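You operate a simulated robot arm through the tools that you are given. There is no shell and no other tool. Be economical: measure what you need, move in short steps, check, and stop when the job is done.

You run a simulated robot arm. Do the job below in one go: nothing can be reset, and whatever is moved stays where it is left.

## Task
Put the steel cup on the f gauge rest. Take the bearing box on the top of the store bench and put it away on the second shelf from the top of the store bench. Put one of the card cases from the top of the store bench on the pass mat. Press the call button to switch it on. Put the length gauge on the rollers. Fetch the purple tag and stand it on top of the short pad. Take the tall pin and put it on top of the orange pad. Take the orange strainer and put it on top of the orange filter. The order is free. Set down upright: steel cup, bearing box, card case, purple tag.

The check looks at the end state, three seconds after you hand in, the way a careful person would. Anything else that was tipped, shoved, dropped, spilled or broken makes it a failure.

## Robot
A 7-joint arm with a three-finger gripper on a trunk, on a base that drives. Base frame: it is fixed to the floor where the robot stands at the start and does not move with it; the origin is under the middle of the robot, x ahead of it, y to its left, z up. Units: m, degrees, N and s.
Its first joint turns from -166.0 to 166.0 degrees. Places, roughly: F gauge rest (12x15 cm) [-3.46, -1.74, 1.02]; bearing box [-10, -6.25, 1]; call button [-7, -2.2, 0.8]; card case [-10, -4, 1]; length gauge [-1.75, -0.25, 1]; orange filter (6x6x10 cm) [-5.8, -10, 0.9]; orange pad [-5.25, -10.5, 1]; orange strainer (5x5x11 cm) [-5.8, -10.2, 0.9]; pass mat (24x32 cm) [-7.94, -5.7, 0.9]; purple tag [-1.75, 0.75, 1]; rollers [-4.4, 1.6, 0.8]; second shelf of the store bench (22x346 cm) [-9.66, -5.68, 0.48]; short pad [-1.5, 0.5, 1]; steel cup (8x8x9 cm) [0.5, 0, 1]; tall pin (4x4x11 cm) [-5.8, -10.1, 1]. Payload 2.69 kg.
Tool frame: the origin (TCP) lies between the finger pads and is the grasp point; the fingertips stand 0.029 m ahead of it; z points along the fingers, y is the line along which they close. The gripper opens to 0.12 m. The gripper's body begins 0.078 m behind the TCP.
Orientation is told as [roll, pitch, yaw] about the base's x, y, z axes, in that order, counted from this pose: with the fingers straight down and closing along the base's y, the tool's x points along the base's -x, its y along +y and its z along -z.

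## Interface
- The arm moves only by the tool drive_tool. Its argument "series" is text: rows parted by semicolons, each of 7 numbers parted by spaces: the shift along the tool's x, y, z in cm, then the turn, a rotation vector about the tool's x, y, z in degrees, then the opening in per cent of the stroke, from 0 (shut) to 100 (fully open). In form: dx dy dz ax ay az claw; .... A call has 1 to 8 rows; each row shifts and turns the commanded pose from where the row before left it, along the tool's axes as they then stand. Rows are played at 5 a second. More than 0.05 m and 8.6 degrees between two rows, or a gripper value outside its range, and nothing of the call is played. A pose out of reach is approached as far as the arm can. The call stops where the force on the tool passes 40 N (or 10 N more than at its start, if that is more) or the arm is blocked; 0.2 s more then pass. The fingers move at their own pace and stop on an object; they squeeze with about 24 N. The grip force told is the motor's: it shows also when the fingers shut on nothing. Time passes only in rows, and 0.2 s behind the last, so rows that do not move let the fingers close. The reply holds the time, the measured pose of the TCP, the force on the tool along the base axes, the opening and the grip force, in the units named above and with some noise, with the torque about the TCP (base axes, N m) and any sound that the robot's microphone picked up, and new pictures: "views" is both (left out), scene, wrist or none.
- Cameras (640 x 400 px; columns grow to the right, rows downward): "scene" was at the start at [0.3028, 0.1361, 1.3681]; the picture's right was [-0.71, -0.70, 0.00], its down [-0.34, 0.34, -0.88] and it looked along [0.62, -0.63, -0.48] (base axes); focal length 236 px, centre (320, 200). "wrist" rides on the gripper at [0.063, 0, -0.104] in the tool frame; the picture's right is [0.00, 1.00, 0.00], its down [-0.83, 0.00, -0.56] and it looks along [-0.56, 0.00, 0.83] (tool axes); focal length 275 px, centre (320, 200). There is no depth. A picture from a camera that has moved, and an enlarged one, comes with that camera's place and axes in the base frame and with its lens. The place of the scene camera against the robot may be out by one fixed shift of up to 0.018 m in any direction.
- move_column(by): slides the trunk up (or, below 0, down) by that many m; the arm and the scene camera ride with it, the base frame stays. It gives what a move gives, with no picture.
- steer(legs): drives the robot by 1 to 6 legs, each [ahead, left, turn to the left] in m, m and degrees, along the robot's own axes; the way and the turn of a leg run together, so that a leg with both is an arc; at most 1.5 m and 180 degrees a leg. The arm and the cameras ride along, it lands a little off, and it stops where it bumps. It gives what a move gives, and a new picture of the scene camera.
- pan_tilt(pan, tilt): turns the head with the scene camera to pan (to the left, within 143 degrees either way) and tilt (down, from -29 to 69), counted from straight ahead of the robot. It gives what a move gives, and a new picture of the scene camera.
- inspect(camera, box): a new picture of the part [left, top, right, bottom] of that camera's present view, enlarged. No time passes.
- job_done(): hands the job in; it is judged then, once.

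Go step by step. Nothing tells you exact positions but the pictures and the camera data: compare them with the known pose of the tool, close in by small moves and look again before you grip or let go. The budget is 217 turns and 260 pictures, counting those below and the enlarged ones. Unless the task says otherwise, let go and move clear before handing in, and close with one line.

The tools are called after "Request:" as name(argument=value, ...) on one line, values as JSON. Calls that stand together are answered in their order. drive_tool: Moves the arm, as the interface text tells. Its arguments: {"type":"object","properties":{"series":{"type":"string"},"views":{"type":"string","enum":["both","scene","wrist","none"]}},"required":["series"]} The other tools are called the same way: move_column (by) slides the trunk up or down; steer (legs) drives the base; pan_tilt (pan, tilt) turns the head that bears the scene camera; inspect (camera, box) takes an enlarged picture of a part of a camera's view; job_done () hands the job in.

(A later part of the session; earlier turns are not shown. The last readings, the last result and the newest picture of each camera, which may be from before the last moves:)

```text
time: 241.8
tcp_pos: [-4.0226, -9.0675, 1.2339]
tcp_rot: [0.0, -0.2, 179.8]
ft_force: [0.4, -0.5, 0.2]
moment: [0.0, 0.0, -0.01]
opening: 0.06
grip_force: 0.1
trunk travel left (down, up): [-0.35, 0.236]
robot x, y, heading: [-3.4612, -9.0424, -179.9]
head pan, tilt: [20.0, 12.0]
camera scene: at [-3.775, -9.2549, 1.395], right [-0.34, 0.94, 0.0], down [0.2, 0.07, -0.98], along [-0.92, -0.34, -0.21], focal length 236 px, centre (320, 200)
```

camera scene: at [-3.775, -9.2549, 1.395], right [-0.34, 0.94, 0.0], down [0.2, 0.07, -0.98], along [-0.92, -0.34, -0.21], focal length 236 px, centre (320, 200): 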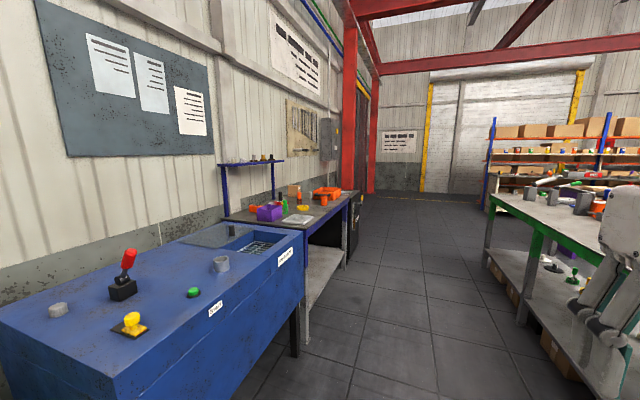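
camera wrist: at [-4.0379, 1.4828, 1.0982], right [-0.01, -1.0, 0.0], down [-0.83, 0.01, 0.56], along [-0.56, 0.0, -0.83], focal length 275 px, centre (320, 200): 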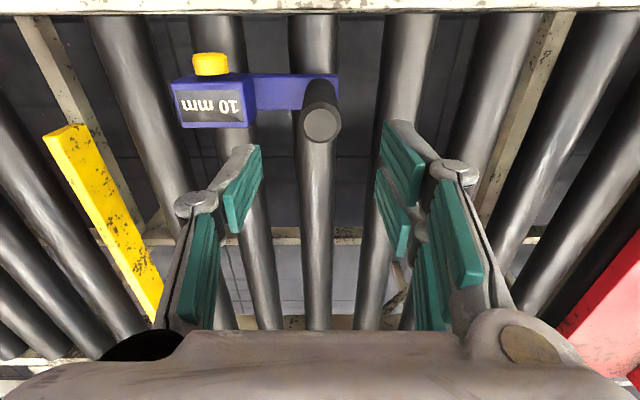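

The corridor is clear. I drive on west beside the orange items and turn to face them.

Request:
steer(legs=[[1.2, 0, 0], [0.9, 0, 0]])

Request:
pan_tilt(pan=75, tilt=25)

```text
time: 252.2
tcp_pos: [-6.1238, -9.0913, 1.2347]
tcp_rot: [0.0, -0.2, -179.5]
ft_force: [-0.4, -0.3, -0.4]
moment: [-0.03, -0.02, 0.01]
opening: 0.0598
grip_force: 0.0
trunk travel left (down, up): [-0.35, 0.236]
robot x, y, heading: [-5.5643, -9.0598, -179.3]
head pan, tilt: [20.0, 12.0]
camera scene: at [-5.8746, -9.2766, 1.395], right [-0.35, 0.94, 0.0], down [0.19, 0.07, -0.98], along [-0.92, -0.34, -0.21], focal length 236 px, centre (320, 200)
```

scene: 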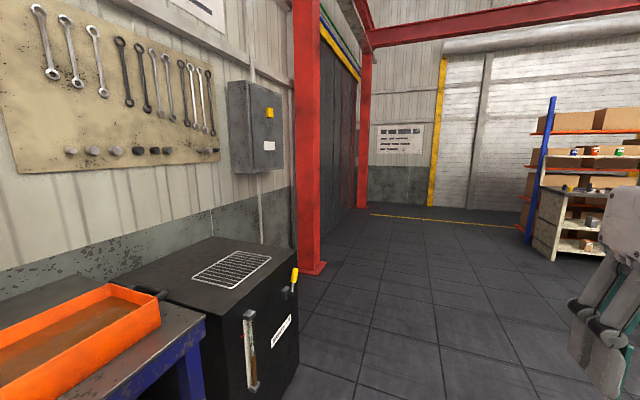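

```text
time: 253.4
tcp_pos: [-6.1227, -9.0896, 1.2331]
tcp_rot: [0.0, -0.3, -179.5]
ft_force: [-0.2, -0.9, -0.5]
moment: [0.02, 0.05, -0.02]
opening: 0.0598
grip_force: 0.0
trunk travel left (down, up): [-0.35, 0.236]
robot x, y, heading: [-5.5614, -9.0604, -179.3]
head pan, tilt: [75.0, 25.0]
camera scene: at [-5.8102, -9.333, 1.3739], right [-0.97, 0.25, 0.0], down [0.11, 0.41, -0.91], along [-0.23, -0.88, -0.42], focal length 236 px, centre (320, 200)
```

scene: 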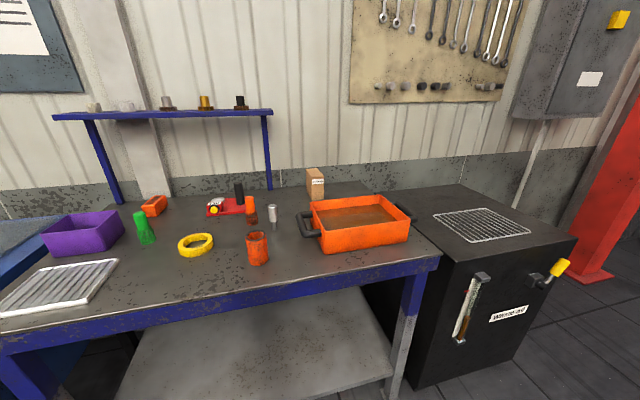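

Request:
inspect(camera="scene", box=[130, 160, 330, 285])

```text
3.20 times, centred on (230, 222) of scene
camera zoom: at [-5.8102, -9.333, 1.3739], right [-0.97, 0.25, 0.0], down [0.11, 0.41, -0.91], along [-0.23, -0.88, -0.42], focal length 756 px, centre (608, 128)
```

zoom: 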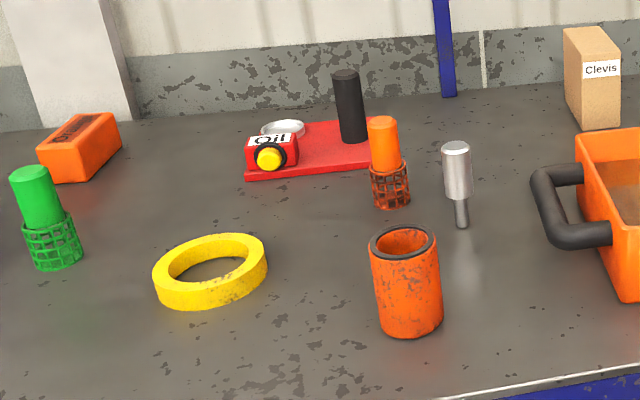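

I see the orange filter (open tube), orange strainer, tall silver pin (standing on its thin end), and the orange pad (back left). I turn to face the bench and check base clearance.

Request:
steer(legs=[[0, 0, 89.5]])

Request:
pan_tilt(pan=0, tilt=62)

```text
time: 257.7
tcp_pos: [-5.5215, -9.6226, 1.2342]
tcp_rot: [0.0, -0.3, -88.2]
ft_force: [0.0, -0.1, -0.2]
moment: [0.0, 0.01, 0.0]
opening: 0.0599
grip_force: 0.1
trunk travel left (down, up): [-0.35, 0.236]
robot x, y, heading: [-5.5596, -9.0641, -88.0]
head pan, tilt: [75.0, 25.0]
camera scene: at [-5.2693, -9.2988, 1.3738], right [-0.23, -0.97, 0.0], down [-0.41, 0.1, -0.91], along [0.88, -0.21, -0.42], focal length 236 px, centre (320, 200)
```

scene: 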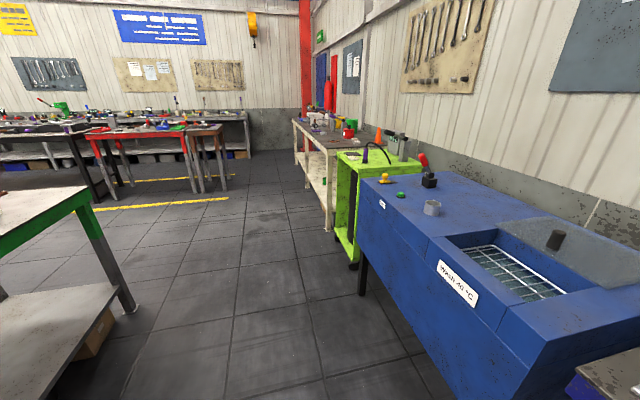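

```text
time: 259.2
tcp_pos: [-5.5231, -9.6221, 1.2348]
tcp_rot: [0.0, -0.2, -88.3]
ft_force: [-0.2, 1.0, 0.0]
moment: [-0.01, 0.01, -0.01]
opening: 0.0599
grip_force: 0.0
trunk travel left (down, up): [-0.35, 0.236]
robot x, y, heading: [-5.5639, -9.0633, -88.1]
head pan, tilt: [0.0, 62.0]
camera scene: at [-5.3569, -9.3421, 1.3215], right [-1.0, -0.03, 0.0], down [-0.03, 0.88, -0.47], along [0.02, -0.47, -0.88], focal length 236 px, centre (320, 200)
```

scene: 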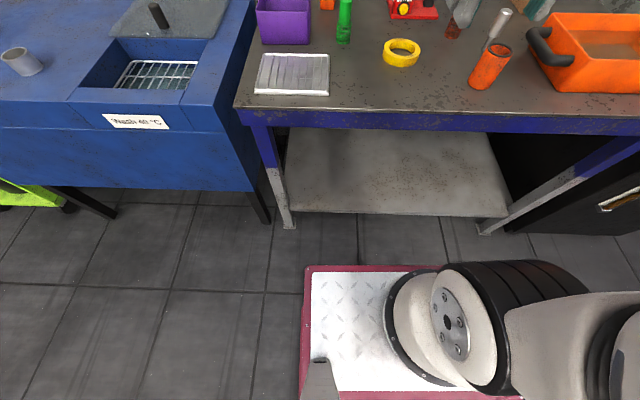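

The base extends ~0.5 m ahead but only ~0.26 m sideways, so I'll stand parallel to the bench (heading 180) close to it and work to my left side.

Request:
steer(legs=[[0, 0, -92], [-0.16, 0.38, 0]])

Request:
pan_tilt(pan=75, tilt=60)

```text
time: 265.6
tcp_pos: [-5.9544, -9.4759, 1.2341]
tcp_rot: [0.1, -0.2, -178.8]
ft_force: [-0.5, 0.2, -0.2]
moment: [0.01, -0.01, -0.01]
opening: 0.0599
grip_force: 0.0
trunk travel left (down, up): [-0.35, 0.236]
robot x, y, heading: [-5.394, -9.439, -178.4]
head pan, tilt: [0.0, 62.0]
camera scene: at [-5.6795, -9.6267, 1.3215], right [-0.02, 1.0, 0.0], down [0.88, 0.02, -0.47], along [-0.47, -0.01, -0.88], focal length 236 px, centre (320, 200)
```

scene: 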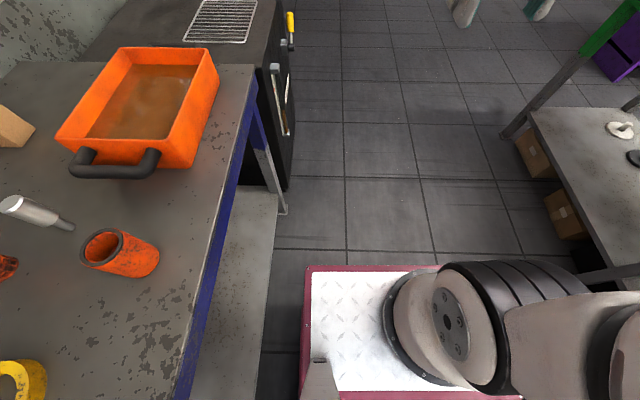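

```text
time: 267.1
tcp_pos: [-5.9543, -9.4766, 1.2327]
tcp_rot: [-0.1, -0.1, -178.9]
ft_force: [-0.2, -0.7, 0.2]
moment: [0.05, -0.02, 0.02]
opening: 0.06
grip_force: 0.1
trunk travel left (down, up): [-0.35, 0.236]
robot x, y, heading: [-5.395, -9.4382, -178.7]
head pan, tilt: [75.0, 60.0]
camera scene: at [-5.6309, -9.6899, 1.3238], right [-0.97, 0.24, 0.0], down [0.2, 0.84, -0.5], along [-0.12, -0.49, -0.87], focal length 236 px, centre (320, 200)
```

scene: 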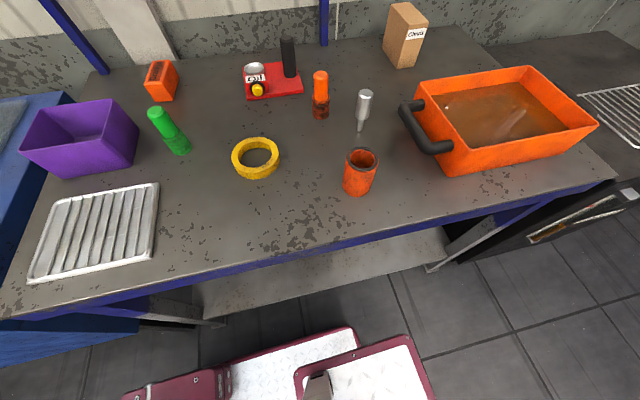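

There is still ~15 cm to the bench legs; I strafe 9 cm closer and take a fresh look for measuring.

Request:
steer(legs=[[0, 0.09, 0]])

Request:
inspect(camera="scene", box=[130, 30, 410, 205])

```text
time: 268.2
tcp_pos: [-5.952, -9.5664, 1.2346]
tcp_rot: [0.0, -0.2, -178.8]
ft_force: [0.2, 0.3, 0.0]
moment: [0.02, 0.02, 0.02]
opening: 0.0598
grip_force: 0.0
trunk travel left (down, up): [-0.35, 0.236]
robot x, y, heading: [-5.3875, -9.5292, -178.5]
head pan, tilt: [75.0, 60.0]
camera scene: at [-5.6285, -9.7802, 1.3238], right [-0.97, 0.23, 0.0], down [0.2, 0.84, -0.5], along [-0.12, -0.49, -0.87], focal length 236 px, centre (320, 200)
```

scene: 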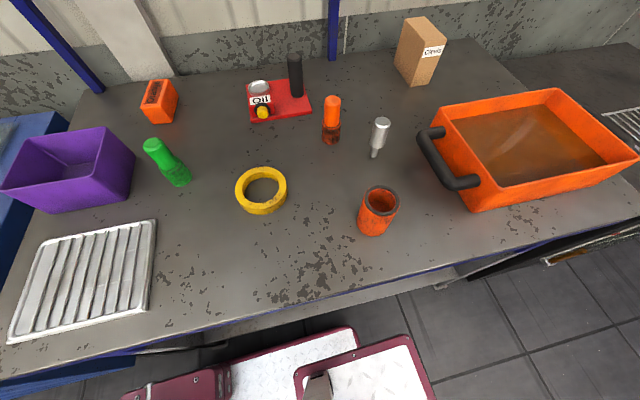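

```text
2.29 times, centred on (270, 118) of scene
camera zoom: at [-5.6285, -9.7802, 1.3238], right [-0.97, 0.23, 0.0], down [0.2, 0.84, -0.5], along [-0.12, -0.49, -0.87], focal length 540 px, centre (434, 389)
```

zoom: 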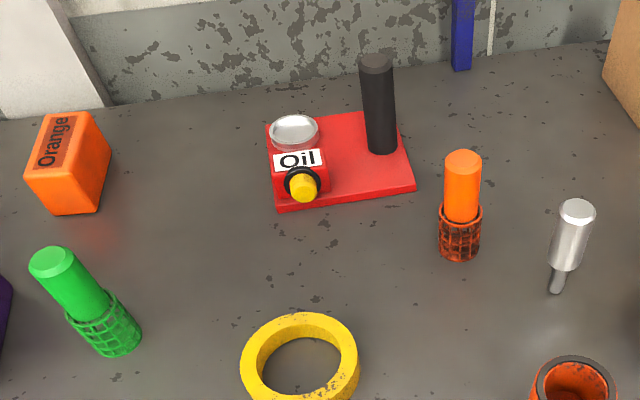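

The pad is labelled "Orange". Estimates: strainer (-5.755, -10.18), pin (-5.836, -10.108), filter (-5.773, -9.933), pad (-5.36, -10.40), table z≈0.89. I move the arm over the strainer, staying high.

Request:
drive_tool(series="1.3 4.7 0 0 0 0 55; 1.3 4.7 0 0 0 0 55; 1.3 4.7 0 0 0 0 55; 1.3 4.7 0 0 0 0 55; 1.3 4.7 0 0 0 0 55; 1.3 4.7 0 0 0 0 55; 1.3 4.7 0 0 0 0 55; 1.3 4.7 0 0 0 0 55", views="none")

Request:
drive_tool(series="1.5 4.7 0 0 0 0 55; 1.5 4.7 0 0 0 0 55; 1.5 4.7 0 0 0 0 55; 1.5 4.7 0 0 0 0 55; 1.5 4.5 0 0 0 0 55; 0 0 3 0 0 0 55; 0 0 0 0 0 0 55")

```text
time: 270.0
tcp_pos: [-5.8388, -9.9391, 1.2342]
tcp_rot: [0.0, -0.3, -178.8]
ft_force: [0.4, 1.2, 0.4]
moment: [-0.04, 0.01, -0.01]
opening: 0.0659
grip_force: 0.0
trunk travel left (down, up): [-0.35, 0.236]
robot x, y, heading: [-5.3879, -9.5339, -178.5]
head pan, tilt: [75.0, 60.0]
```

```text
time: 271.6
tcp_pos: [-5.7559, -10.1525, 1.2003]
tcp_rot: [0.0, -0.3, -178.8]
ft_force: [0.6, -0.5, -0.6]
moment: [0.0, 0.01, -0.01]
opening: 0.066
grip_force: 0.0
out of reach, approached as far as the arm can: row 5
trunk travel left (down, up): [-0.35, 0.236]
robot x, y, heading: [-5.3904, -9.5283, -178.2]
head pan, tilt: [75.0, 60.0]
camera scene: at [-5.6284, -9.7804, 1.3238], right [-0.97, 0.23, 0.0], down [0.2, 0.84, -0.5], along [-0.12, -0.49, -0.87], focal length 236 px, centre (320, 200)
camera wrist: at [-5.6927, -10.1509, 1.3037], right [0.03, -1.0, 0.0], down [-0.83, -0.02, 0.56], along [-0.56, -0.01, -0.83], focal length 275 px, centre (320, 200)
```

scene: 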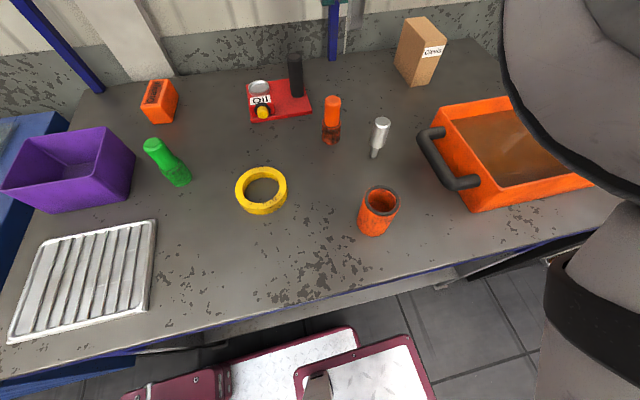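
wrist: 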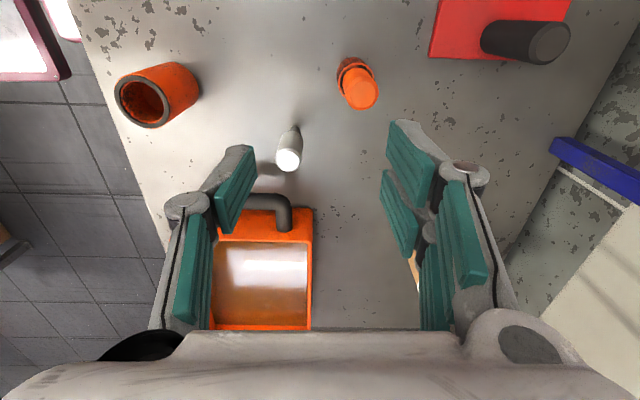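

The wrist view gives strainer (-5.758, -10.195), pin (-5.838, -10.116), filter rim centre (-5.780, -9.955). I go lower first (the height limited reach), then align.

Request:
drive_tool(series="0 0 4 0 0 0 55; 0 0 4 0 0 0 55; 0 0 3 0 0 0 55; 0 0 0 0 0 0 55", views="wrist")

```text
time: 272.6
tcp_pos: [-5.757, -10.1507, 1.0876]
tcp_rot: [-0.1, -0.2, -178.9]
ft_force: [-0.4, -0.2, 0.3]
moment: [-0.03, -0.01, -0.02]
opening: 0.0657
grip_force: 0.0
trunk travel left (down, up): [-0.35, 0.236]
robot x, y, heading: [-5.392, -9.5308, -178.7]
head pan, tilt: [75.0, 60.0]
camera wrist: at [-5.6942, -10.1498, 1.1914], right [0.03, -1.0, 0.0], down [-0.83, -0.02, 0.56], along [-0.56, -0.01, -0.83], focal length 275 px, centre (320, 200)
```

wrist: 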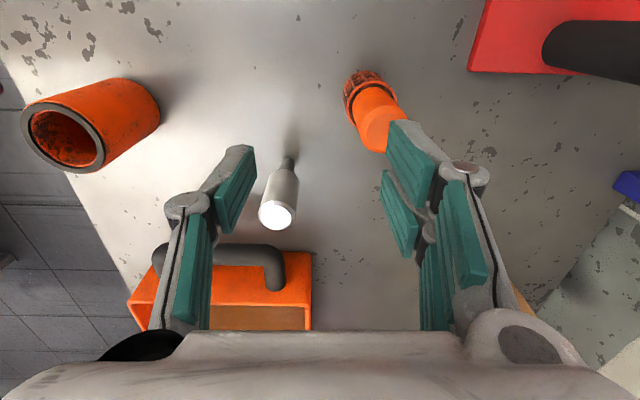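

Request:
drive_tool(series="0 4.6 0 0 0 0 55; 0 0 4 0 0 0 55; 0 0 3 0 0 0 55; 0 0 0 0 0 0 55", views="wrist")

Request:
inspect(camera="scene", box=[270, 50, 430, 190])

```text
time: 273.6
tcp_pos: [-5.7552, -10.1964, 1.0168]
tcp_rot: [0.0, -0.2, -178.8]
ft_force: [-1.4, -0.9, -0.3]
moment: [0.0, 0.01, -0.02]
opening: 0.0657
grip_force: 0.0
trunk travel left (down, up): [-0.35, 0.236]
robot x, y, heading: [-5.3925, -9.5324, -178.5]
head pan, tilt: [75.0, 60.0]
camera wrist: at [-5.692, -10.1952, 1.1199], right [0.03, -1.0, 0.0], down [-0.83, -0.02, 0.56], along [-0.56, -0.02, -0.83], focal length 275 px, centre (320, 200)
```

wrist: 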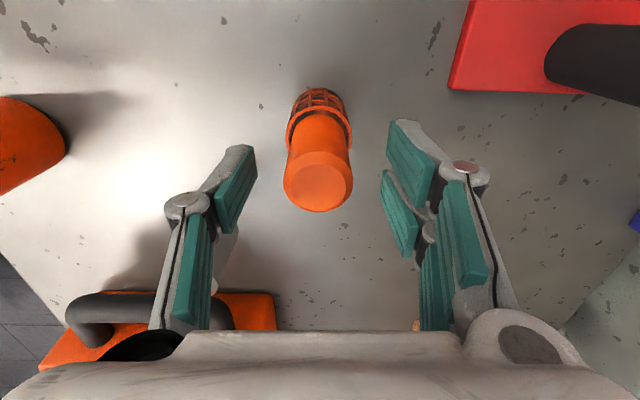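

```text
2.86 times, centred on (350, 120) of scene
camera zoom: at [-5.6285, -9.7803, 1.3238], right [-0.97, 0.23, 0.0], down [0.2, 0.84, -0.5], along [-0.12, -0.49, -0.87], focal length 675 px, centre (234, 429)
```

zoom: 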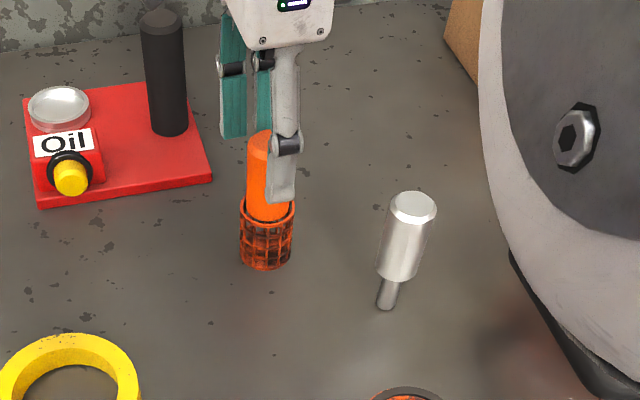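

Centred. Descend and close on the strainer's handle, then lift.

Request:
drive_tool(series="-0.2 0 2.5 0 0 0 55; 0 0 2.2 0 0 0 55; 0 0 0 0 0 0 20; 0 0 0 0 0 0 0; 0 0 0 0 0 0 0; 0 0 0 0 0 0 0; 0 0 -3 0 0 0 0; 0 0 0 0 0 0 0", views="wrist")

Request:
inspect(camera="scene", box=[270, 50, 430, 190])

```text
time: 275.4
tcp_pos: [-5.7572, -10.1951, 1.0007]
tcp_rot: [0.1, -0.3, -178.7]
ft_force: [-0.1, 0.0, -0.7]
moment: [0.07, 0.0, 0.02]
opening: 0.0417
grip_force: 24.2
trunk travel left (down, up): [-0.35, 0.236]
robot x, y, heading: [-5.3949, -9.5334, -178.4]
head pan, tilt: [75.0, 60.0]
camera wrist: at [-5.6946, -10.1947, 1.1041], right [0.03, -1.0, 0.0], down [-0.83, -0.02, 0.56], along [-0.56, -0.01, -0.83], focal length 275 px, centre (320, 200)
```

wrist: 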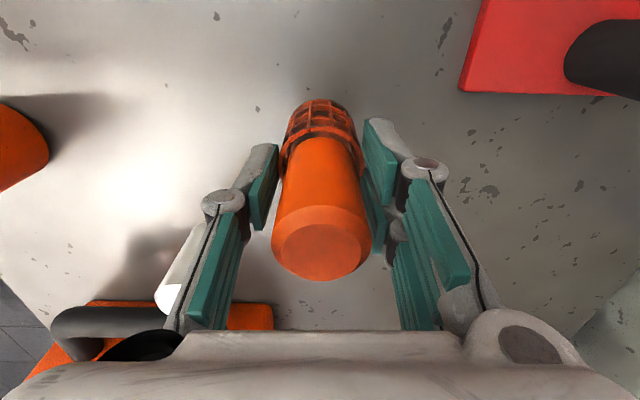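

```text
2.86 times, centred on (350, 120) of scene
camera zoom: at [-5.6286, -9.7803, 1.3237], right [-0.97, 0.23, 0.0], down [0.2, 0.84, -0.5], along [-0.12, -0.49, -0.87], focal length 675 px, centre (234, 429)
```

zoom: 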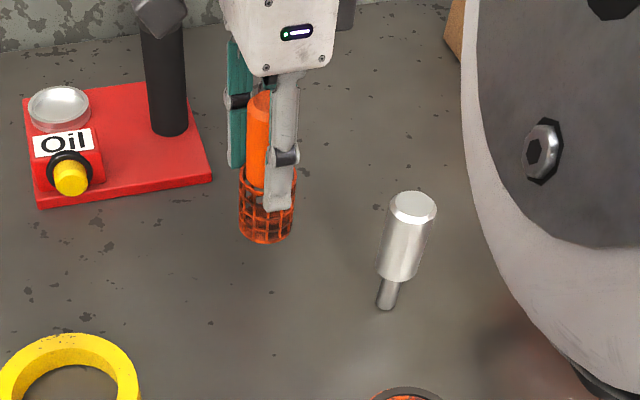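

The strainer is gripped on its handle; its collar (~4.9 cm) should seat on the filter rim with the mesh (~4 cm) inside (~4.5 cm bore). I raise and move over the filter.

Request:
drive_tool(series="0 0 -4 0 0 0 0; 0 0 -4 0 0 0 0; 0 0 -3 0 0 0 0; -0.3 -4.8 0 0 0 0 0; -0.3 -4.8 0 0 0 0 0; -0.3 -4.8 0 0 0 0 0; -0.2 -4.8 0 0 0 0 0; -0.2 -4.8 0 0 0 0 0", views="wrist")

Request:
inspect(camera="scene", box=[290, 80, 470, 260])

```text
time: 276.6
tcp_pos: [-5.769, -10.1054, 0.9873]
tcp_rot: [-12.2, 2.3, -179.4]
ft_force: [0.2, 0.5, -1.4]
moment: [-0.06, 0.04, 0.02]
opening: 0.0416
grip_force: 24.3
trunk travel left (down, up): [-0.35, 0.236]
robot x, y, heading: [-5.3918, -9.5295, -178.8]
head pan, tilt: [75.0, 60.0]
stopped in row 6: the arm was blocked; the commanded pose is now the measured one
camera wrist: at [-5.7111, -10.126, 1.0909], right [0.02, -0.98, -0.21], down [-0.85, -0.13, 0.51], along [-0.53, 0.17, -0.83], focal length 275 px, centre (320, 200)
```

wrist: 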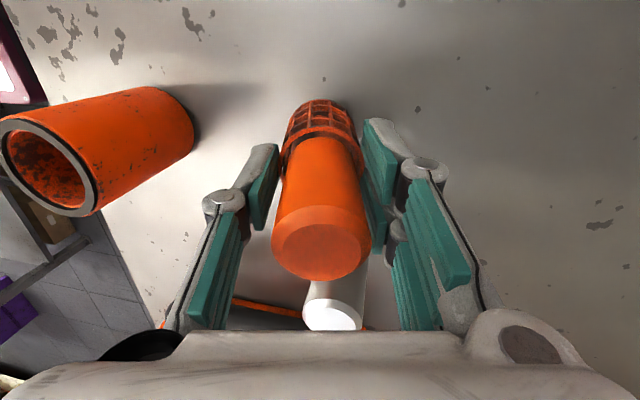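

```text
2.22 times, centred on (380, 170) of scene
camera zoom: at [-5.6401, -9.7914, 1.3425], right [-0.94, 0.34, 0.0], down [0.24, 0.67, -0.7], along [-0.24, -0.66, -0.71], focal length 525 px, centre (187, 267)
```

zoom: 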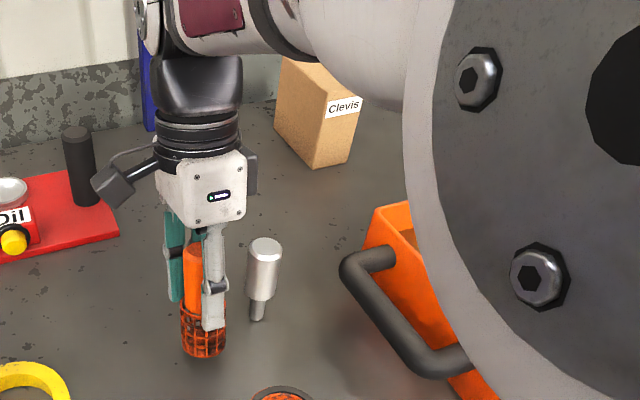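

The arm's elbow bumped my own head camera while rising. I undo that motion back to the previous good pose, and will then use the trunk and base to move the strainer instead.

Request:
drive_tool(series="0.6 4 -1.9 -6.1 -1.2 0 0; 0.6 4.1 -1.4 -6.1 -1.2 0 0; 0 0 0 0 0 0 0")

```text
time: 277.4
tcp_pos: [-5.7582, -10.1906, 1.0161]
tcp_rot: [0.9, -0.1, -179.1]
ft_force: [0.0, -0.2, -1.1]
moment: [0.0, 0.01, 0.0]
opening: 0.0419
grip_force: 23.7
trunk travel left (down, up): [-0.35, 0.236]
robot x, y, heading: [-5.3899, -9.5301, -178.4]
head pan, tilt: [75.0, 60.0]
camera scene: at [-5.6285, -9.7804, 1.3238], right [-0.97, 0.23, 0.0], down [0.2, 0.84, -0.5], along [-0.12, -0.49, -0.87], focal length 236 px, centre (320, 200)
camera wrist: at [-5.6946, -10.1882, 1.1198], right [0.02, -1.0, 0.02], down [-0.83, -0.01, 0.56], along [-0.56, -0.02, -0.83], focal length 275 px, centre (320, 200)
```

scene: 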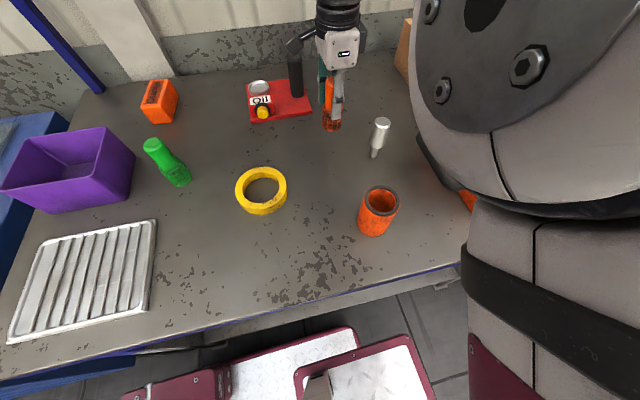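
wrist: 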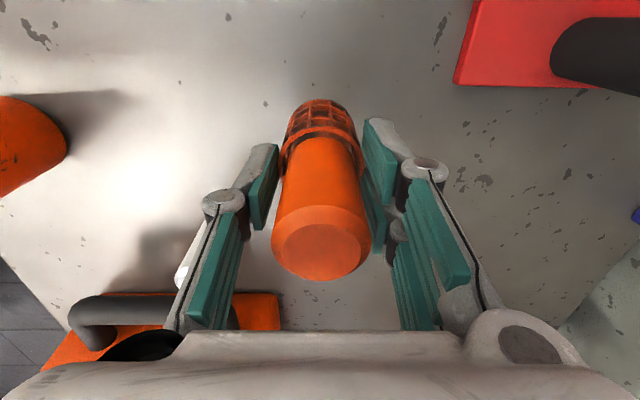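

Restored. Now I raise the trunk 0.10 m and strafe the base 0.235 m away from the bench to bring the strainer over the filter.

Request:
drive_tool(series="0 0 0 0.9 0 0 0; 0 0 0 0 0 0 0", views="none")

Request:
move_column(by=0.1)

Request:
steer(legs=[[0.015, -0.225, 0]])

Request:
inspect(camera="wrist", box=[0, 0, 640, 400])

```text
time: 278.0
tcp_pos: [-5.7577, -10.1926, 1.0159]
tcp_rot: [-0.1, -0.2, -179.1]
ft_force: [0.4, -0.5, -1.0]
moment: [0.01, -0.02, 0.04]
opening: 0.0419
grip_force: 23.8
trunk travel left (down, up): [-0.35, 0.236]
robot x, y, heading: [-5.39, -9.5288, -178.9]
head pan, tilt: [75.0, 60.0]
```

```text
time: 279.3
tcp_pos: [-5.7569, -10.1907, 1.1154]
tcp_rot: [-0.2, -0.1, -179.1]
ft_force: [1.4, -0.1, -1.8]
moment: [-0.01, 0.0, 0.02]
opening: 0.042
grip_force: 23.8
trunk travel left (down, up): [-0.45, 0.136]
robot x, y, heading: [-5.3924, -9.5344, -178.6]
head pan, tilt: [75.0, 60.0]
```

```text
time: 281.0
tcp_pos: [-5.7757, -9.9681, 1.1147]
tcp_rot: [-0.1, -0.2, -178.8]
ft_force: [-0.5, -0.4, -1.8]
moment: [-0.03, -0.01, -0.01]
opening: 0.0419
grip_force: 24.1
trunk travel left (down, up): [-0.45, 0.136]
robot x, y, heading: [-5.4107, -9.3079, -178.4]
head pan, tilt: [75.0, 60.0]
camera scene: at [-5.5848, -9.5559, 1.4237], right [-0.97, 0.23, 0.0], down [0.2, 0.84, -0.5], along [-0.11, -0.49, -0.87], focal length 236 px, centre (320, 200)
```

scene: 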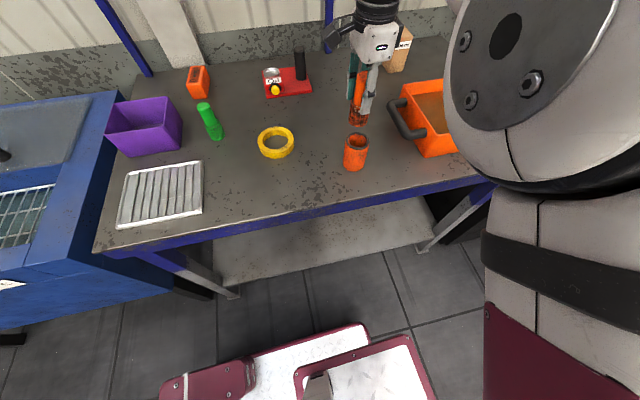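

```text
1.00 times, centred on (320, 200) of wrist (not enlarged: the box is as wide or as high as the picture)
camera zoom: at [-5.7116, -9.9672, 1.2194], right [0.03, -1.0, 0.0], down [-0.83, -0.02, 0.56], along [-0.56, -0.01, -0.83], focal length 275 px, centre (320, 200)
```

zoom: 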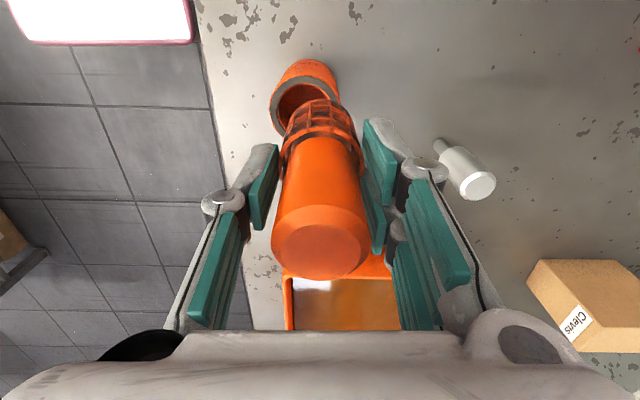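

The filter centre comes out at (-5.780, -9.956) again. I shift 1.2 cm and lower to just above the rim.

Request:
drive_tool(series="0 -1.2 0 0 0 0 0; 0 0 2 0 0 0 0; 0 0 1.2 0 0 0 0; 0 0 0 0 0 0 0", views="wrist")

Request:
inspect(camera="scene", box=[310, 70, 410, 180])

Request:
inspect(camera="wrist", box=[250, 50, 390, 150])

```text
time: 282.0
tcp_pos: [-5.7755, -9.9541, 1.0838]
tcp_rot: [0.0, -0.2, -178.7]
ft_force: [0.5, -0.3, -0.8]
moment: [-0.02, -0.03, 0.0]
opening: 0.042
grip_force: 24.7
trunk travel left (down, up): [-0.45, 0.136]
robot x, y, heading: [-5.4094, -9.3042, -178.1]
head pan, tilt: [75.0, 60.0]
camera wrist: at [-5.7117, -9.9539, 1.1873], right [0.03, -1.0, 0.0], down [-0.83, -0.02, 0.56], along [-0.56, -0.01, -0.83], focal length 275 px, centre (320, 200)
```

wrist: 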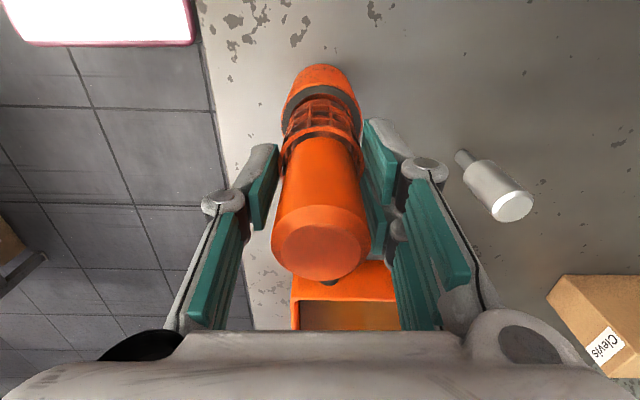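

```text
3.64 times, centred on (360, 125) of scene
camera zoom: at [-5.5848, -9.5559, 1.4238], right [-0.97, 0.23, 0.0], down [0.2, 0.84, -0.5], along [-0.11, -0.49, -0.87], focal length 860 px, centre (174, 473)
```

zoom: 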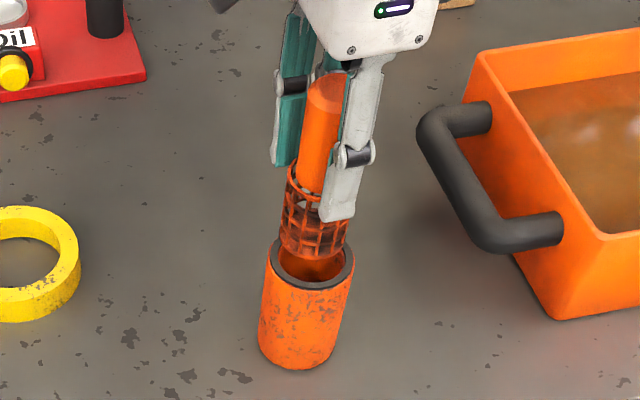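

```text
4.00 times, centred on (320, 100) of wrist
camera zoom: at [-5.7117, -9.9539, 1.1873], right [0.03, -1.0, 0.0], down [-0.83, -0.02, 0.56], along [-0.56, -0.01, -0.83], focal length 1101 px, centre (320, 600)
```

zoom: 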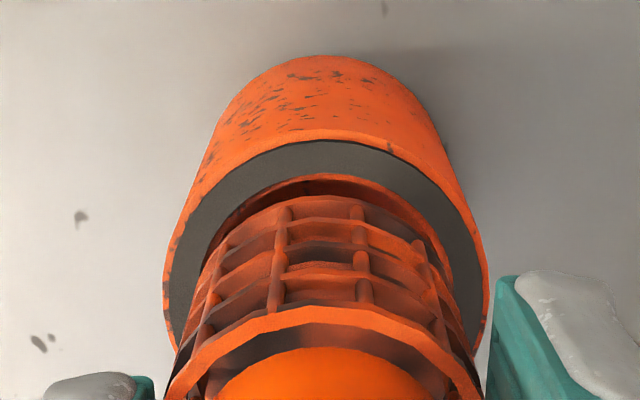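

Strainer and filter look concentric within ~2 mm. I nudge 1.5 mm and lower step by step, watching the force.

Request:
drive_tool(series="-0.15 0.1 0.6 0 0 0 0; 0 0 0.4 0 0 0 0; 0 0 0.3 0 0 0 0; 0 0 0.3 0 0 0 0; 0 0 0 0 0 0 0", views="none")

Request:
inspect(camera="scene", box=[310, 70, 410, 180])

Request:
inspect(camera="wrist", box=[250, 50, 390, 150])

```text
time: 283.2
tcp_pos: [-5.7773, -9.9563, 1.0691]
tcp_rot: [0.0, -0.3, -178.8]
ft_force: [-0.1, -0.1, 0.1]
moment: [0.02, 0.0, 0.01]
opening: 0.0419
grip_force: 23.7
trunk travel left (down, up): [-0.45, 0.136]
robot x, y, heading: [-5.4136, -9.3079, -178.3]
head pan, tilt: [75.0, 60.0]
```

```text
3.64 times, centred on (360, 125) of scene
camera zoom: at [-5.5848, -9.5559, 1.4237], right [-0.97, 0.23, 0.0], down [0.2, 0.84, -0.5], along [-0.11, -0.49, -0.87], focal length 860 px, centre (174, 473)
```

zoom: 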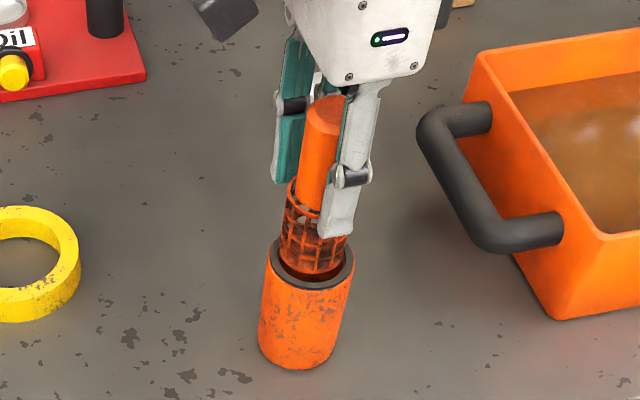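

```text
4.00 times, centred on (320, 100) of wrist
camera zoom: at [-5.7139, -9.9556, 1.1718], right [0.03, -1.0, 0.0], down [-0.83, -0.02, 0.56], along [-0.56, -0.01, -0.83], focal length 1101 px, centre (320, 600)
```

zoom: 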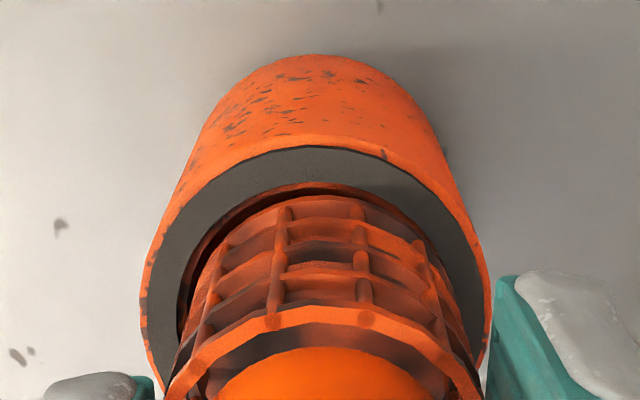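

The mesh is starting into the bore; a tad off to one side, so I shift 1.5 mm back and continue down.

Request:
drive_tool(series="0 -0.15 0 0 0 0 0; 0 0 0.3 0 0 0 0; 0 0 0.3 0 0 0 0; 0 0 0.3 0 0 0 0; 0 0 0.3 0 0 0 0; 0 0 0 0 0 0 0", views="none")

Request:
inspect(camera="wrist", box=[250, 50, 390, 150])

Request:
inspect(camera="scene", box=[310, 70, 410, 180])

```text
time: 284.6
tcp_pos: [-5.7769, -9.9566, 1.0579]
tcp_rot: [0.1, -0.3, -178.8]
ft_force: [-3.9, -2.1, 20.5]
moment: [-0.11, 0.19, -0.03]
opening: 0.0424
grip_force: 23.4
trunk travel left (down, up): [-0.45, 0.136]
robot x, y, heading: [-5.4124, -9.3088, -178.4]
head pan, tilt: [75.0, 60.0]
```

```text
4.00 times, centred on (320, 100) of wrist
camera zoom: at [-5.7133, -9.954, 1.1609], right [0.03, -1.0, 0.0], down [-0.83, -0.02, 0.56], along [-0.56, -0.02, -0.83], focal length 1101 px, centre (320, 600)
```

zoom: 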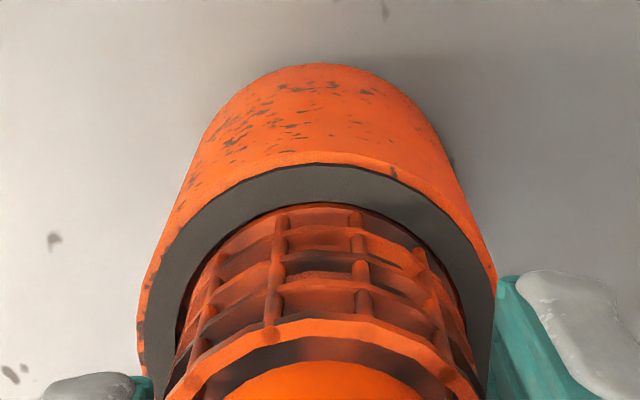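

```text
3.64 times, centred on (360, 125) of scene
camera zoom: at [-5.5846, -9.5553, 1.4239], right [-0.97, 0.23, 0.0], down [0.2, 0.84, -0.5], along [-0.12, -0.49, -0.87], focal length 860 px, centre (174, 473)
```

zoom: 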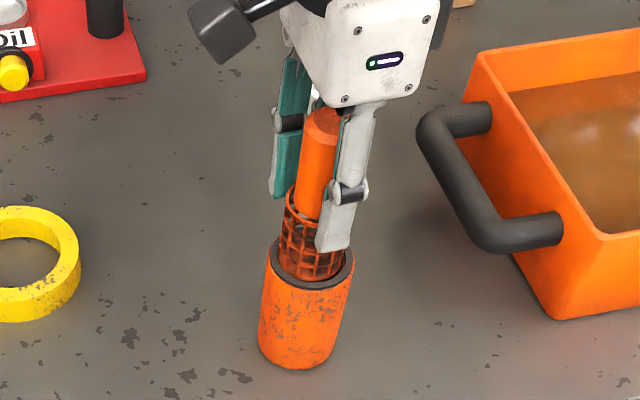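

Contact at about rim height with the load slightly toward -x/-y. I lift 2 mm, shift a little toward +x/+y and lower again to see whether it seats.

Request:
drive_tool(series="0 0 -0.5 0 0 0 0; 0.2 -0.15 0 0 0 0 0; 0 0 0.3 0 0 0 0; 0 0 0.2 0 0 0 0; 0 0 0.1 0 0 0 0; 0 0 0 0 0 0 0", views="none")

Request:
inspect(camera="wrist", box=[250, 50, 390, 150])

```text
time: 286.0
tcp_pos: [-5.7742, -9.9543, 1.0565]
tcp_rot: [0.1, -0.3, -178.9]
ft_force: [2.0, 3.7, 22.0]
moment: [0.19, 0.04, -0.06]
opening: 0.0422
grip_force: 24.0
trunk travel left (down, up): [-0.45, 0.136]
robot x, y, heading: [-5.4138, -9.3052, -178.0]
head pan, tilt: [75.0, 60.0]
```

```text
4.00 times, centred on (320, 100) of wrist
camera zoom: at [-5.7116, -9.9527, 1.1602], right [0.03, -1.0, 0.0], down [-0.83, -0.02, 0.56], along [-0.56, -0.02, -0.83], focal length 1101 px, centre (320, 600)
```

zoom: 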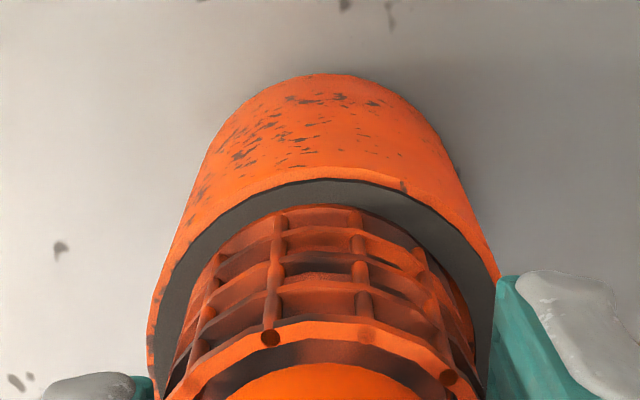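

The load flipped to +y, so the right spot lies between. One finer try.

Request:
drive_tool(series="0 0 -0.4 0 0 0 0; 0 0.08 0 0 0 0 0; 0 0 0.3 0 0 0 0; 0 0 0.2 0 0 0 0; 0 0 0.1 0 0 0 0; 0 0 0 0 0 0 0", views="none")

Request:
inspect(camera="scene", box=[310, 70, 410, 180])

```text
time: 287.4
tcp_pos: [-5.7744, -9.9544, 1.0542]
tcp_rot: [0.0, -0.3, -178.8]
ft_force: [-1.2, 2.5, 22.1]
moment: [0.05, 0.12, -0.04]
opening: 0.0423
grip_force: 24.0
trunk travel left (down, up): [-0.45, 0.136]
robot x, y, heading: [-5.4147, -9.3095, -178.1]
head pan, tilt: [75.0, 60.0]
```

```text
3.64 times, centred on (360, 125) of scene
camera zoom: at [-5.5845, -9.5551, 1.424], right [-0.97, 0.23, 0.0], down [0.2, 0.84, -0.5], along [-0.12, -0.49, -0.87], focal length 860 px, centre (174, 473)
```

zoom: 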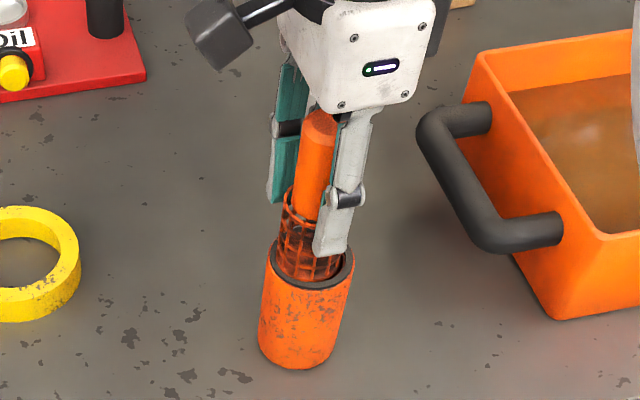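

It rests on/in the rim with balanced load. I relieve, open slowly and back off upward a little to look.

Request:
drive_tool(series="0 0 -0.15 0 0 0 37; 0 0 0 0 0 0 42; 0 0 0 0 0 0 50; 0 0 0 0 0 0 58; 0 0 0 0 0 0 58", views="wrist")

Request:
inspect(camera="scene", box=[310, 70, 410, 180])

```text
time: 288.6
tcp_pos: [-5.7744, -9.9547, 1.054]
tcp_rot: [-0.1, -0.2, -178.8]
ft_force: [-0.9, -1.0, -0.6]
moment: [0.02, -0.01, -0.02]
opening: 0.0697
grip_force: 0.0
trunk travel left (down, up): [-0.45, 0.136]
robot x, y, heading: [-5.4099, -9.3072, -178.3]
head pan, tilt: [75.0, 60.0]
camera wrist: at [-5.7114, -9.954, 1.1579], right [0.03, -1.0, 0.0], down [-0.83, -0.02, 0.56], along [-0.56, -0.01, -0.83], focal length 275 px, centre (320, 200)
```

wrist: 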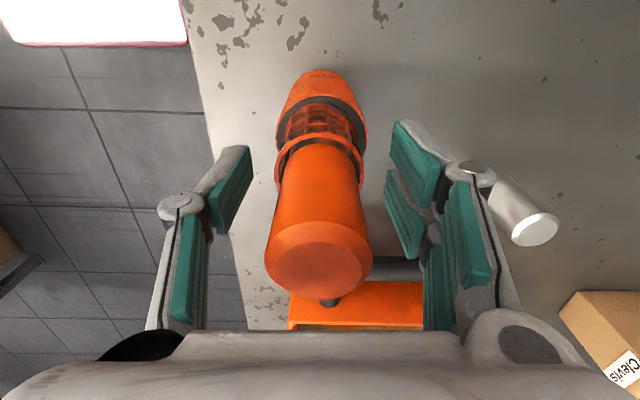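

```text
3.64 times, centred on (360, 125) of scene
camera zoom: at [-5.5848, -9.5559, 1.4238], right [-0.97, 0.23, 0.0], down [0.2, 0.84, -0.5], along [-0.11, -0.49, -0.87], focal length 860 px, centre (174, 473)
```

zoom: 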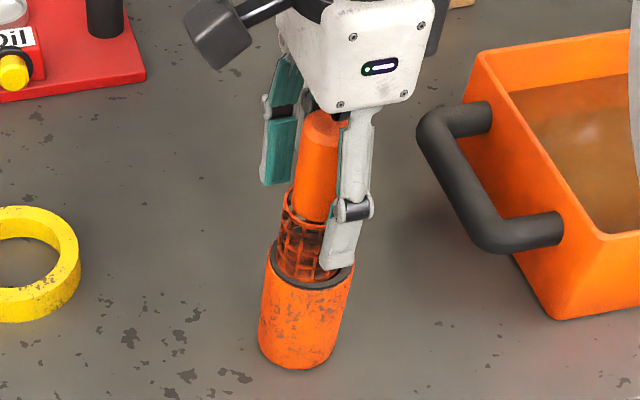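

The strainer stands on the filter. I raise the trunk to clear it, then shift the base to bring the gripper over the pin.

Request:
move_column(by=0.13)

Request:
steer(legs=[[0.062, 0.162, 0]])

Request:
inspect(camera="wrist", box=[0, 0, 640, 400])

```text
time: 290.2
tcp_pos: [-5.7756, -9.9539, 1.1851]
tcp_rot: [-0.1, -0.2, -178.8]
ft_force: [0.1, -0.1, -0.6]
moment: [-0.01, 0.0, 0.03]
opening: 0.0697
grip_force: 0.0
trunk travel left (down, up): [-0.58, 0.006]
robot x, y, heading: [-5.4128, -9.3085, -178.3]
head pan, tilt: [75.0, 60.0]
```

```text
time: 291.7
tcp_pos: [-5.8308, -10.1194, 1.1834]
tcp_rot: [-0.1, -0.2, -178.7]
ft_force: [0.3, 0.4, -0.2]
moment: [0.0, -0.01, 0.04]
opening: 0.0695
grip_force: 0.1
trunk travel left (down, up): [-0.58, 0.006]
robot x, y, heading: [-5.4717, -9.469, -178.2]
head pan, tilt: [75.0, 60.0]
camera scene: at [-5.5046, -9.7139, 1.5537], right [-0.97, 0.23, 0.0], down [0.2, 0.84, -0.5], along [-0.11, -0.49, -0.87], focal length 236 px, centre (320, 200)
```

scene: 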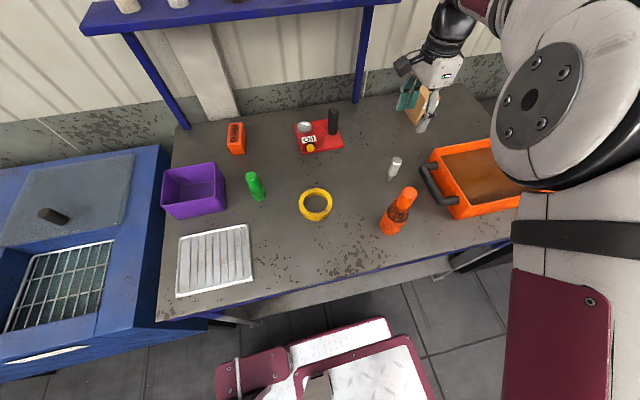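

```text
1.00 times, centred on (320, 200) of wrist (not enlarged: the box is as wide or as high as the picture)
camera zoom: at [-5.7686, -10.1162, 1.288], right [0.03, -1.0, 0.0], down [-0.83, -0.02, 0.56], along [-0.56, -0.01, -0.83], focal length 275 px, centre (320, 200)
```

zoom: 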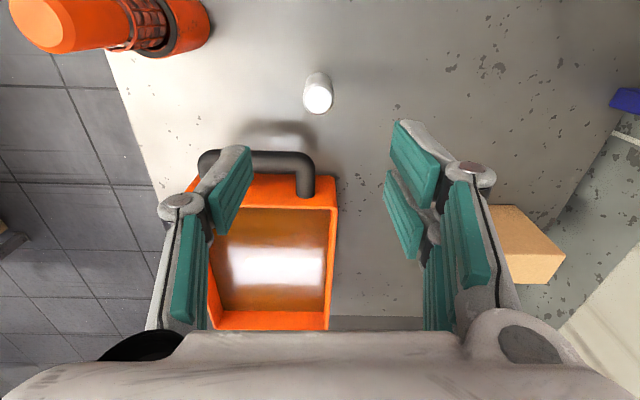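

Pin centre (-5.838, -10.115). I align and lower with the trunk.

Request:
drive_tool(series="-0.7 -0.4 0 0 0 0 55; 0 0 0 0 0 0 55", views="none")

Request:
move_column(by=-0.15)

Request:
inspect(camera="wrist", box=[0, 0, 640, 400])

Request:
inspect(camera="scene", box=[330, 80, 470, 240])

```text
time: 292.3
tcp_pos: [-5.8388, -10.1142, 1.1843]
tcp_rot: [-0.2, -0.1, -178.7]
ft_force: [0.7, -1.1, 0.7]
moment: [-0.02, 0.02, -0.04]
opening: 0.0658
grip_force: 0.0
trunk travel left (down, up): [-0.58, 0.006]
robot x, y, heading: [-5.4676, -9.4702, -178.0]
head pan, tilt: [75.0, 60.0]
```

```text
time: 294.0
tcp_pos: [-5.8386, -10.1149, 1.0339]
tcp_rot: [-0.1, -0.2, -178.7]
ft_force: [0.0, 0.6, 0.6]
moment: [-0.03, -0.02, -0.01]
opening: 0.0658
grip_force: 0.0
trunk travel left (down, up): [-0.43, 0.156]
robot x, y, heading: [-5.4688, -9.4684, -178.0]
head pan, tilt: [75.0, 60.0]
```

```text
1.00 times, centred on (320, 200) of wrist (not enlarged: the box is as wide or as high as the picture)
camera zoom: at [-5.7752, -10.1125, 1.1381], right [0.03, -1.0, 0.0], down [-0.83, -0.02, 0.56], along [-0.56, -0.01, -0.83], focal length 275 px, centre (320, 200)
```

zoom: 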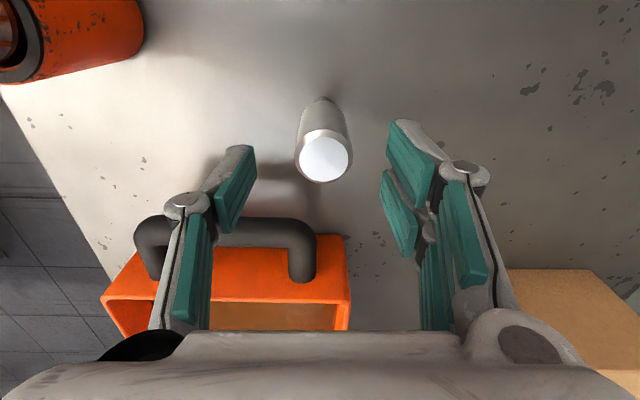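

```text
2.50 times, centred on (400, 160) of scene
camera zoom: at [-5.6571, -9.7186, 1.4037], right [-0.97, 0.23, 0.0], down [0.2, 0.84, -0.5], along [-0.11, -0.49, -0.87], focal length 591 px, centre (120, 300)
```

zoom: 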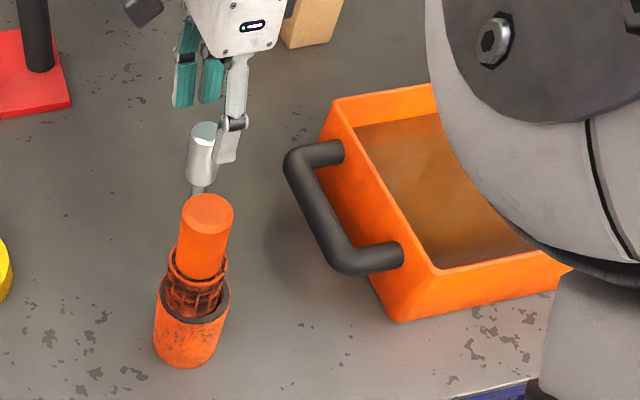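

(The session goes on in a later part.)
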